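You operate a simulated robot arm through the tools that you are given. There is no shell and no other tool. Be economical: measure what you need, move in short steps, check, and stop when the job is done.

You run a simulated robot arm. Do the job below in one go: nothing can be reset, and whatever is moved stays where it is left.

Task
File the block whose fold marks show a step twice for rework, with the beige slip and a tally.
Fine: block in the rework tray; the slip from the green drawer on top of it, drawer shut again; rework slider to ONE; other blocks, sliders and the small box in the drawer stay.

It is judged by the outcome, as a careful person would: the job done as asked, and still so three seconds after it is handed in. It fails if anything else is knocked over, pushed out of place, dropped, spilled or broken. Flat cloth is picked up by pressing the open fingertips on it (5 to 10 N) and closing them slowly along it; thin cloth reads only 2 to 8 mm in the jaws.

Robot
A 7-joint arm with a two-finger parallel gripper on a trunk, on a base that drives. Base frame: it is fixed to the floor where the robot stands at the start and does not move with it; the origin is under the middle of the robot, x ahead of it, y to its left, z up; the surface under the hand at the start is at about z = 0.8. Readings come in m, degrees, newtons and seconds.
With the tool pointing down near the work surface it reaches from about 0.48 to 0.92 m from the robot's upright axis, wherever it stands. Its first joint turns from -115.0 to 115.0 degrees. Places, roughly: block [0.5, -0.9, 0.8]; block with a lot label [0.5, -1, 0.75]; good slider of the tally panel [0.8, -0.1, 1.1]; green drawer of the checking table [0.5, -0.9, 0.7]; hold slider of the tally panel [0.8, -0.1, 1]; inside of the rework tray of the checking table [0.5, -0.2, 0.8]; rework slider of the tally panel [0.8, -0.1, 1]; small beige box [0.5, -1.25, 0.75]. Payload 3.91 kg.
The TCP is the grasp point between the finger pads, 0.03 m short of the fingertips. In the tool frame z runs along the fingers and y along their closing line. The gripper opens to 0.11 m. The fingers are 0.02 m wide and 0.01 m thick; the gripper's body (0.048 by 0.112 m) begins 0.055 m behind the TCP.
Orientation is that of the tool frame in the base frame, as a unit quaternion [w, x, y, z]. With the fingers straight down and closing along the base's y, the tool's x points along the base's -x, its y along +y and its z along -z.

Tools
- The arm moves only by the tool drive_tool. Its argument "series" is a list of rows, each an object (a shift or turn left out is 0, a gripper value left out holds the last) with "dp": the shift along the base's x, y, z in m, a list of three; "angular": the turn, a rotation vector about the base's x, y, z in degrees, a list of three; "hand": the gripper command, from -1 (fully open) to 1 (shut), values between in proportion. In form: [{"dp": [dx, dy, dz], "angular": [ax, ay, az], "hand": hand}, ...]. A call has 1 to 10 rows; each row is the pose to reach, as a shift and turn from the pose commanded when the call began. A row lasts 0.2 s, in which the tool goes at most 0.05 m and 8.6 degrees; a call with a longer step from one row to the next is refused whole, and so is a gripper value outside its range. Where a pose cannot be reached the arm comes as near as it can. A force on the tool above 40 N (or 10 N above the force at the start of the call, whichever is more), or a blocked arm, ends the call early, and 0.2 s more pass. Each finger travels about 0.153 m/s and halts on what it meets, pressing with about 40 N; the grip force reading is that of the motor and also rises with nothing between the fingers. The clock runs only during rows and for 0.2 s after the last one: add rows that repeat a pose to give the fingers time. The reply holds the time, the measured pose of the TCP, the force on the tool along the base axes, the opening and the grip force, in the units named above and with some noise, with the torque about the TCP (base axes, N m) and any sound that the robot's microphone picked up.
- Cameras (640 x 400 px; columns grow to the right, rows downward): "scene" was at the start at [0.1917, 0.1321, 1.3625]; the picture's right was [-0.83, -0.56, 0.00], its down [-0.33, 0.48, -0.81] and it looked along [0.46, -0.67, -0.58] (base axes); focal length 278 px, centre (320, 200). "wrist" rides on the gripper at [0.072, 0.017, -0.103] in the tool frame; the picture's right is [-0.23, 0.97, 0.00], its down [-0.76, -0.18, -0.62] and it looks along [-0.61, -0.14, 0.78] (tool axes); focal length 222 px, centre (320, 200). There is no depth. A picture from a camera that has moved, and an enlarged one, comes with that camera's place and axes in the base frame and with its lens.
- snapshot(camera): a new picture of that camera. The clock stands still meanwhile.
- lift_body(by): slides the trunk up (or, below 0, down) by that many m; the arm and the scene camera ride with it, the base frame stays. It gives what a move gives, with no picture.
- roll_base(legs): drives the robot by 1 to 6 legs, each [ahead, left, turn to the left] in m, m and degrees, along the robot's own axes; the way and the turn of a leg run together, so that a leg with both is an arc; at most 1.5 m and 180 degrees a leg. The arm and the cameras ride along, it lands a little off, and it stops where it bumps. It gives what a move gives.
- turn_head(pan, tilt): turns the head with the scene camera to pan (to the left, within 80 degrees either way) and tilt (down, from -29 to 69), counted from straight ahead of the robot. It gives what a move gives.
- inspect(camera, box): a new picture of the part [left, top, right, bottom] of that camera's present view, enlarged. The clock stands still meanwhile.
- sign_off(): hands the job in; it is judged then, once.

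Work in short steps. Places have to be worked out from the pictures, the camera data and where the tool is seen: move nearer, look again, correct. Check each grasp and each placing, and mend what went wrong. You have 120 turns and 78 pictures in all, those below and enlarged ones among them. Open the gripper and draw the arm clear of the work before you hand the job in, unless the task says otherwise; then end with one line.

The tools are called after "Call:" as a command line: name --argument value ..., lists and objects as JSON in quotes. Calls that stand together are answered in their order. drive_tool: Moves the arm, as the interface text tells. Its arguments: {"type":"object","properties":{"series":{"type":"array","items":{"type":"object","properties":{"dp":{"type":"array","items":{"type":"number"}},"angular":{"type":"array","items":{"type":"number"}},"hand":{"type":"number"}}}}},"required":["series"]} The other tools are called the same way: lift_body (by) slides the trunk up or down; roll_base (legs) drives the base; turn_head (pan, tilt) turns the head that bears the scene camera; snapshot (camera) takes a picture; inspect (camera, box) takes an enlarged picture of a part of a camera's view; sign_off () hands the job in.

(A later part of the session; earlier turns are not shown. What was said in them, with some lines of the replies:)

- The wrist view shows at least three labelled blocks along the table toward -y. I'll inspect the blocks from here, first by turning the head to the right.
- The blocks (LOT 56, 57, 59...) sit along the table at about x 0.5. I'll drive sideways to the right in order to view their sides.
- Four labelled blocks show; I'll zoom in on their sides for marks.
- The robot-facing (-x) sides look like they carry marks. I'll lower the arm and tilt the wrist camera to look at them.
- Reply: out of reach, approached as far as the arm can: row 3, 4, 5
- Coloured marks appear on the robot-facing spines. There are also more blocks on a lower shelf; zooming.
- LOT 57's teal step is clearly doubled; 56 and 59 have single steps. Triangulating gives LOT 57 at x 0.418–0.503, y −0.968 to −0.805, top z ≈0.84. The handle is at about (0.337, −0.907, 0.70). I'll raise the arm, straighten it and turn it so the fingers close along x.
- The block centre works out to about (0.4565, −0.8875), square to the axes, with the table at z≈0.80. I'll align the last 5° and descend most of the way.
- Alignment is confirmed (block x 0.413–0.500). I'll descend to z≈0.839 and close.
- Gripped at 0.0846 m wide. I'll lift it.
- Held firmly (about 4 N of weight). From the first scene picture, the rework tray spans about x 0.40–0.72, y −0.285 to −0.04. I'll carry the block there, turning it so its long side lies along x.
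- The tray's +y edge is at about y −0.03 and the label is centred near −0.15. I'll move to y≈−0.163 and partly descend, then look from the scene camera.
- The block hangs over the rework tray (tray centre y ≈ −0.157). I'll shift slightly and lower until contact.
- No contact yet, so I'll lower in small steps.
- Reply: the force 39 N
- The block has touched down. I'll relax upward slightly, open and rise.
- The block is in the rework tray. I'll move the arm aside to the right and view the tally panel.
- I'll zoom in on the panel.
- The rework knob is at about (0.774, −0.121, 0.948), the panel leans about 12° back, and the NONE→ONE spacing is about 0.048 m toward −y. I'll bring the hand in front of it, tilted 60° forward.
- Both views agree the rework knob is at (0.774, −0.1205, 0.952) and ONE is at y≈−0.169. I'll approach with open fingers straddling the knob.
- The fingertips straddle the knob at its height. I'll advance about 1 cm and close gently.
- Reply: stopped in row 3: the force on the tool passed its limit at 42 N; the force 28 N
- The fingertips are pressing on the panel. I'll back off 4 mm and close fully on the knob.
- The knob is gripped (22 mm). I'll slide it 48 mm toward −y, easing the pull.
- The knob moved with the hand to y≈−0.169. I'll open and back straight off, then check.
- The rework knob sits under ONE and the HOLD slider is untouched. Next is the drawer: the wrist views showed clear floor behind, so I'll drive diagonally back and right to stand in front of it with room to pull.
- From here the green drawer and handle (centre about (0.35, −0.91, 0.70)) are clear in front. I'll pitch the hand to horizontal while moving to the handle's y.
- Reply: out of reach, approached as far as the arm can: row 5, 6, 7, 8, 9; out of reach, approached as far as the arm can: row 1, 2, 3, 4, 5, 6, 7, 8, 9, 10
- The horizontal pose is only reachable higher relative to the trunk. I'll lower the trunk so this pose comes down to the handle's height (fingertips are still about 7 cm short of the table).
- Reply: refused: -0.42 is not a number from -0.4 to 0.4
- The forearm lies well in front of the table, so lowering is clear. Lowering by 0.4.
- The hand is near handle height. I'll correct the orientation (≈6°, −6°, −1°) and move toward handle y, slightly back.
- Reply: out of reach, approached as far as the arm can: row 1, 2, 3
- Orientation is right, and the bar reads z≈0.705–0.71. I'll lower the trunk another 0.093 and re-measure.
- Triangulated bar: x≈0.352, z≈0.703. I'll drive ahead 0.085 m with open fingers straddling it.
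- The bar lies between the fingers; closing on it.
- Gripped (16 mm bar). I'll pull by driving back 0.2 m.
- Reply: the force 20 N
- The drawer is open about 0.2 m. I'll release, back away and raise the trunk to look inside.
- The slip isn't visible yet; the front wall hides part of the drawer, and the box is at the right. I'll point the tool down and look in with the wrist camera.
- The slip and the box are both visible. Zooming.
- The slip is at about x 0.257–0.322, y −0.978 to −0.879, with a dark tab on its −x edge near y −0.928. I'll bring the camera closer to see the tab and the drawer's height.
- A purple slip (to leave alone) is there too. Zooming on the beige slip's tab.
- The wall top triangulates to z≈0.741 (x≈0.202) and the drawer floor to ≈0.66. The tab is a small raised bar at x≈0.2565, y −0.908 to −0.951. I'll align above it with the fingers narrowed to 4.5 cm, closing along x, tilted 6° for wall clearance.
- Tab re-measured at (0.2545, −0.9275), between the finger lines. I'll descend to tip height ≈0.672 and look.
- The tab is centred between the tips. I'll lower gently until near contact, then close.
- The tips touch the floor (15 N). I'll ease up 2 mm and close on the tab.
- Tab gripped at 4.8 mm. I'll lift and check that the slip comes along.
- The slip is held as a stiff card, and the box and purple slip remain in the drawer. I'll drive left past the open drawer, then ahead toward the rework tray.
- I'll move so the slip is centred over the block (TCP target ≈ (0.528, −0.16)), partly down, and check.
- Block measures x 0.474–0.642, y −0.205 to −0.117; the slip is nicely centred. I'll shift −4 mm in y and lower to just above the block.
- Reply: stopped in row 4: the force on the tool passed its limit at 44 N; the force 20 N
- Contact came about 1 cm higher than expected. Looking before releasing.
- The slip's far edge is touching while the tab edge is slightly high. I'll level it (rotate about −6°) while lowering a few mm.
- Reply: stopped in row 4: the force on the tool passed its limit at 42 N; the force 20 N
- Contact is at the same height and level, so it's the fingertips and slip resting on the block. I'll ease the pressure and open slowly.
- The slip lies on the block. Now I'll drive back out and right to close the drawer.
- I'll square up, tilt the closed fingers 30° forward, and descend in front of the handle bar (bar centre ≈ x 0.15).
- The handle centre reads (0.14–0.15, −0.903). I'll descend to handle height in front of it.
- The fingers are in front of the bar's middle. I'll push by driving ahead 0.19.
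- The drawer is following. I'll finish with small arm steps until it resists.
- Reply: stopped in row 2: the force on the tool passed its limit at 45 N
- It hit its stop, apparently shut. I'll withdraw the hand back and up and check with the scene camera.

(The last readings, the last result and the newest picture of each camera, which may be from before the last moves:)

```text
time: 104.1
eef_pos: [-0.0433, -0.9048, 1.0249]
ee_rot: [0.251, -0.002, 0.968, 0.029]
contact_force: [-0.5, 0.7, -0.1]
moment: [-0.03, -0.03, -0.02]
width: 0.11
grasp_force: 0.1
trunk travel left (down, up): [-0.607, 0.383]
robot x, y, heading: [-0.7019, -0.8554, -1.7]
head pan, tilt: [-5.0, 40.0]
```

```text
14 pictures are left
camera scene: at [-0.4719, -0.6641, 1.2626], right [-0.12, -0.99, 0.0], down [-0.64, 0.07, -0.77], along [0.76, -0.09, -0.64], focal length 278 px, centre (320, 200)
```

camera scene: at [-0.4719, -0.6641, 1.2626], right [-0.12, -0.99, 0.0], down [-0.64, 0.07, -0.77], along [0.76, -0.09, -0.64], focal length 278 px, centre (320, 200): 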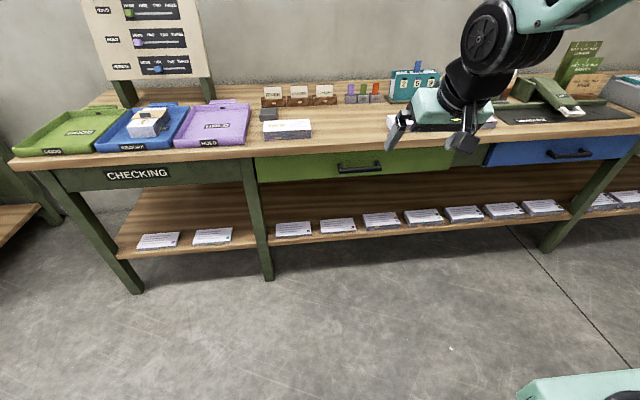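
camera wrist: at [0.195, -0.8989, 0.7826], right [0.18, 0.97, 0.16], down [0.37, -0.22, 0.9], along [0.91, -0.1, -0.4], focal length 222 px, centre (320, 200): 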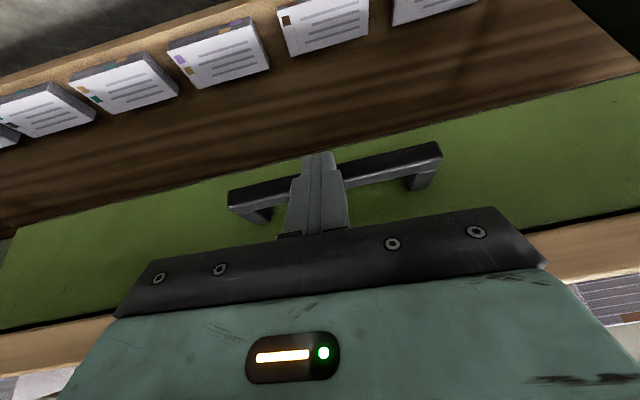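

The drawer looks flush. I'll do final zooms on the drawer, and on the tray and tally, plus the wrist view of lots 59 and 62.

Call:
inspect --camera "scene" --box '[230, 130, 510, 200]'

Call:
inspect --camera "scene" --box '[80, 0, 260, 160]'

Call:
snapshot --camera "wrist"

```text
2.29 times, centred on (370, 165) of scene
camera zoom: at [-0.4719, -0.6641, 1.2626], right [-0.12, -0.99, 0.0], down [-0.64, 0.07, -0.77], along [0.76, -0.09, -0.64], focal length 634 px, centre (206, 280)
```

zoom: 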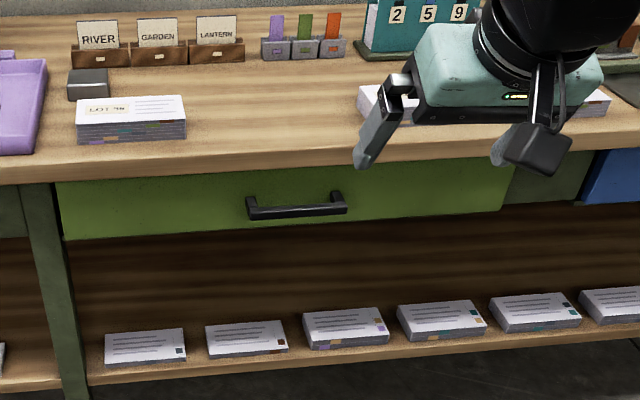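

```text
2.50 times, centred on (170, 80) of scene
camera zoom: at [-0.4719, -0.6641, 1.2626], right [-0.12, -0.99, 0.0], down [-0.64, 0.07, -0.77], along [0.76, -0.09, -0.64], focal length 694 px, centre (695, 500)
```

zoom: 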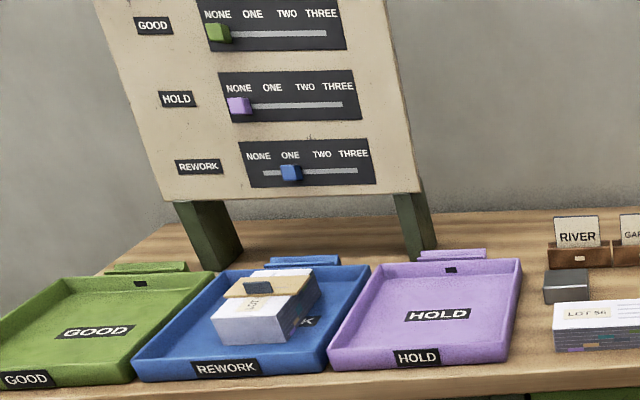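

```text
11 pictures are left
camera wrist: at [-0.1551, -0.893, 1.0812], right [0.18, 0.97, 0.16], down [0.37, -0.22, 0.9], along [0.91, -0.11, -0.4], focal length 222 px, centre (320, 200)
```

wrist: 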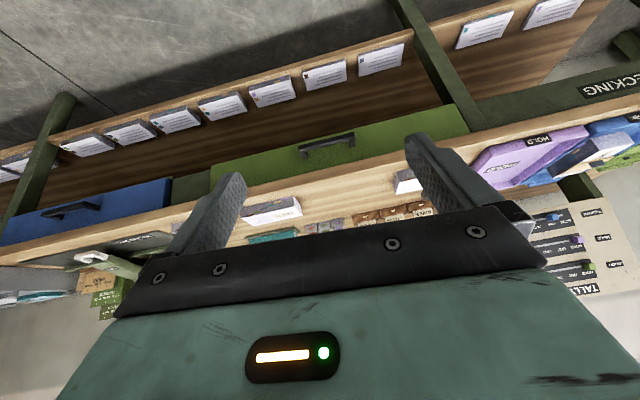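

The drawer is shut flush, LOT 57 is in the rework tray with the beige slip on top, and the rework slider is at ONE with the others at NONE. The gripper is open and clear, so I'm handing in.

Call:
sign_off

```text
The job is handed in.
```

I filed LOT 57, the block with the doubled teal step, in the rework tray with the beige slip on top; the green drawer is shut, the rework slider is at ONE, and I left everything else in place; LOT 62's marks I saw only in part.
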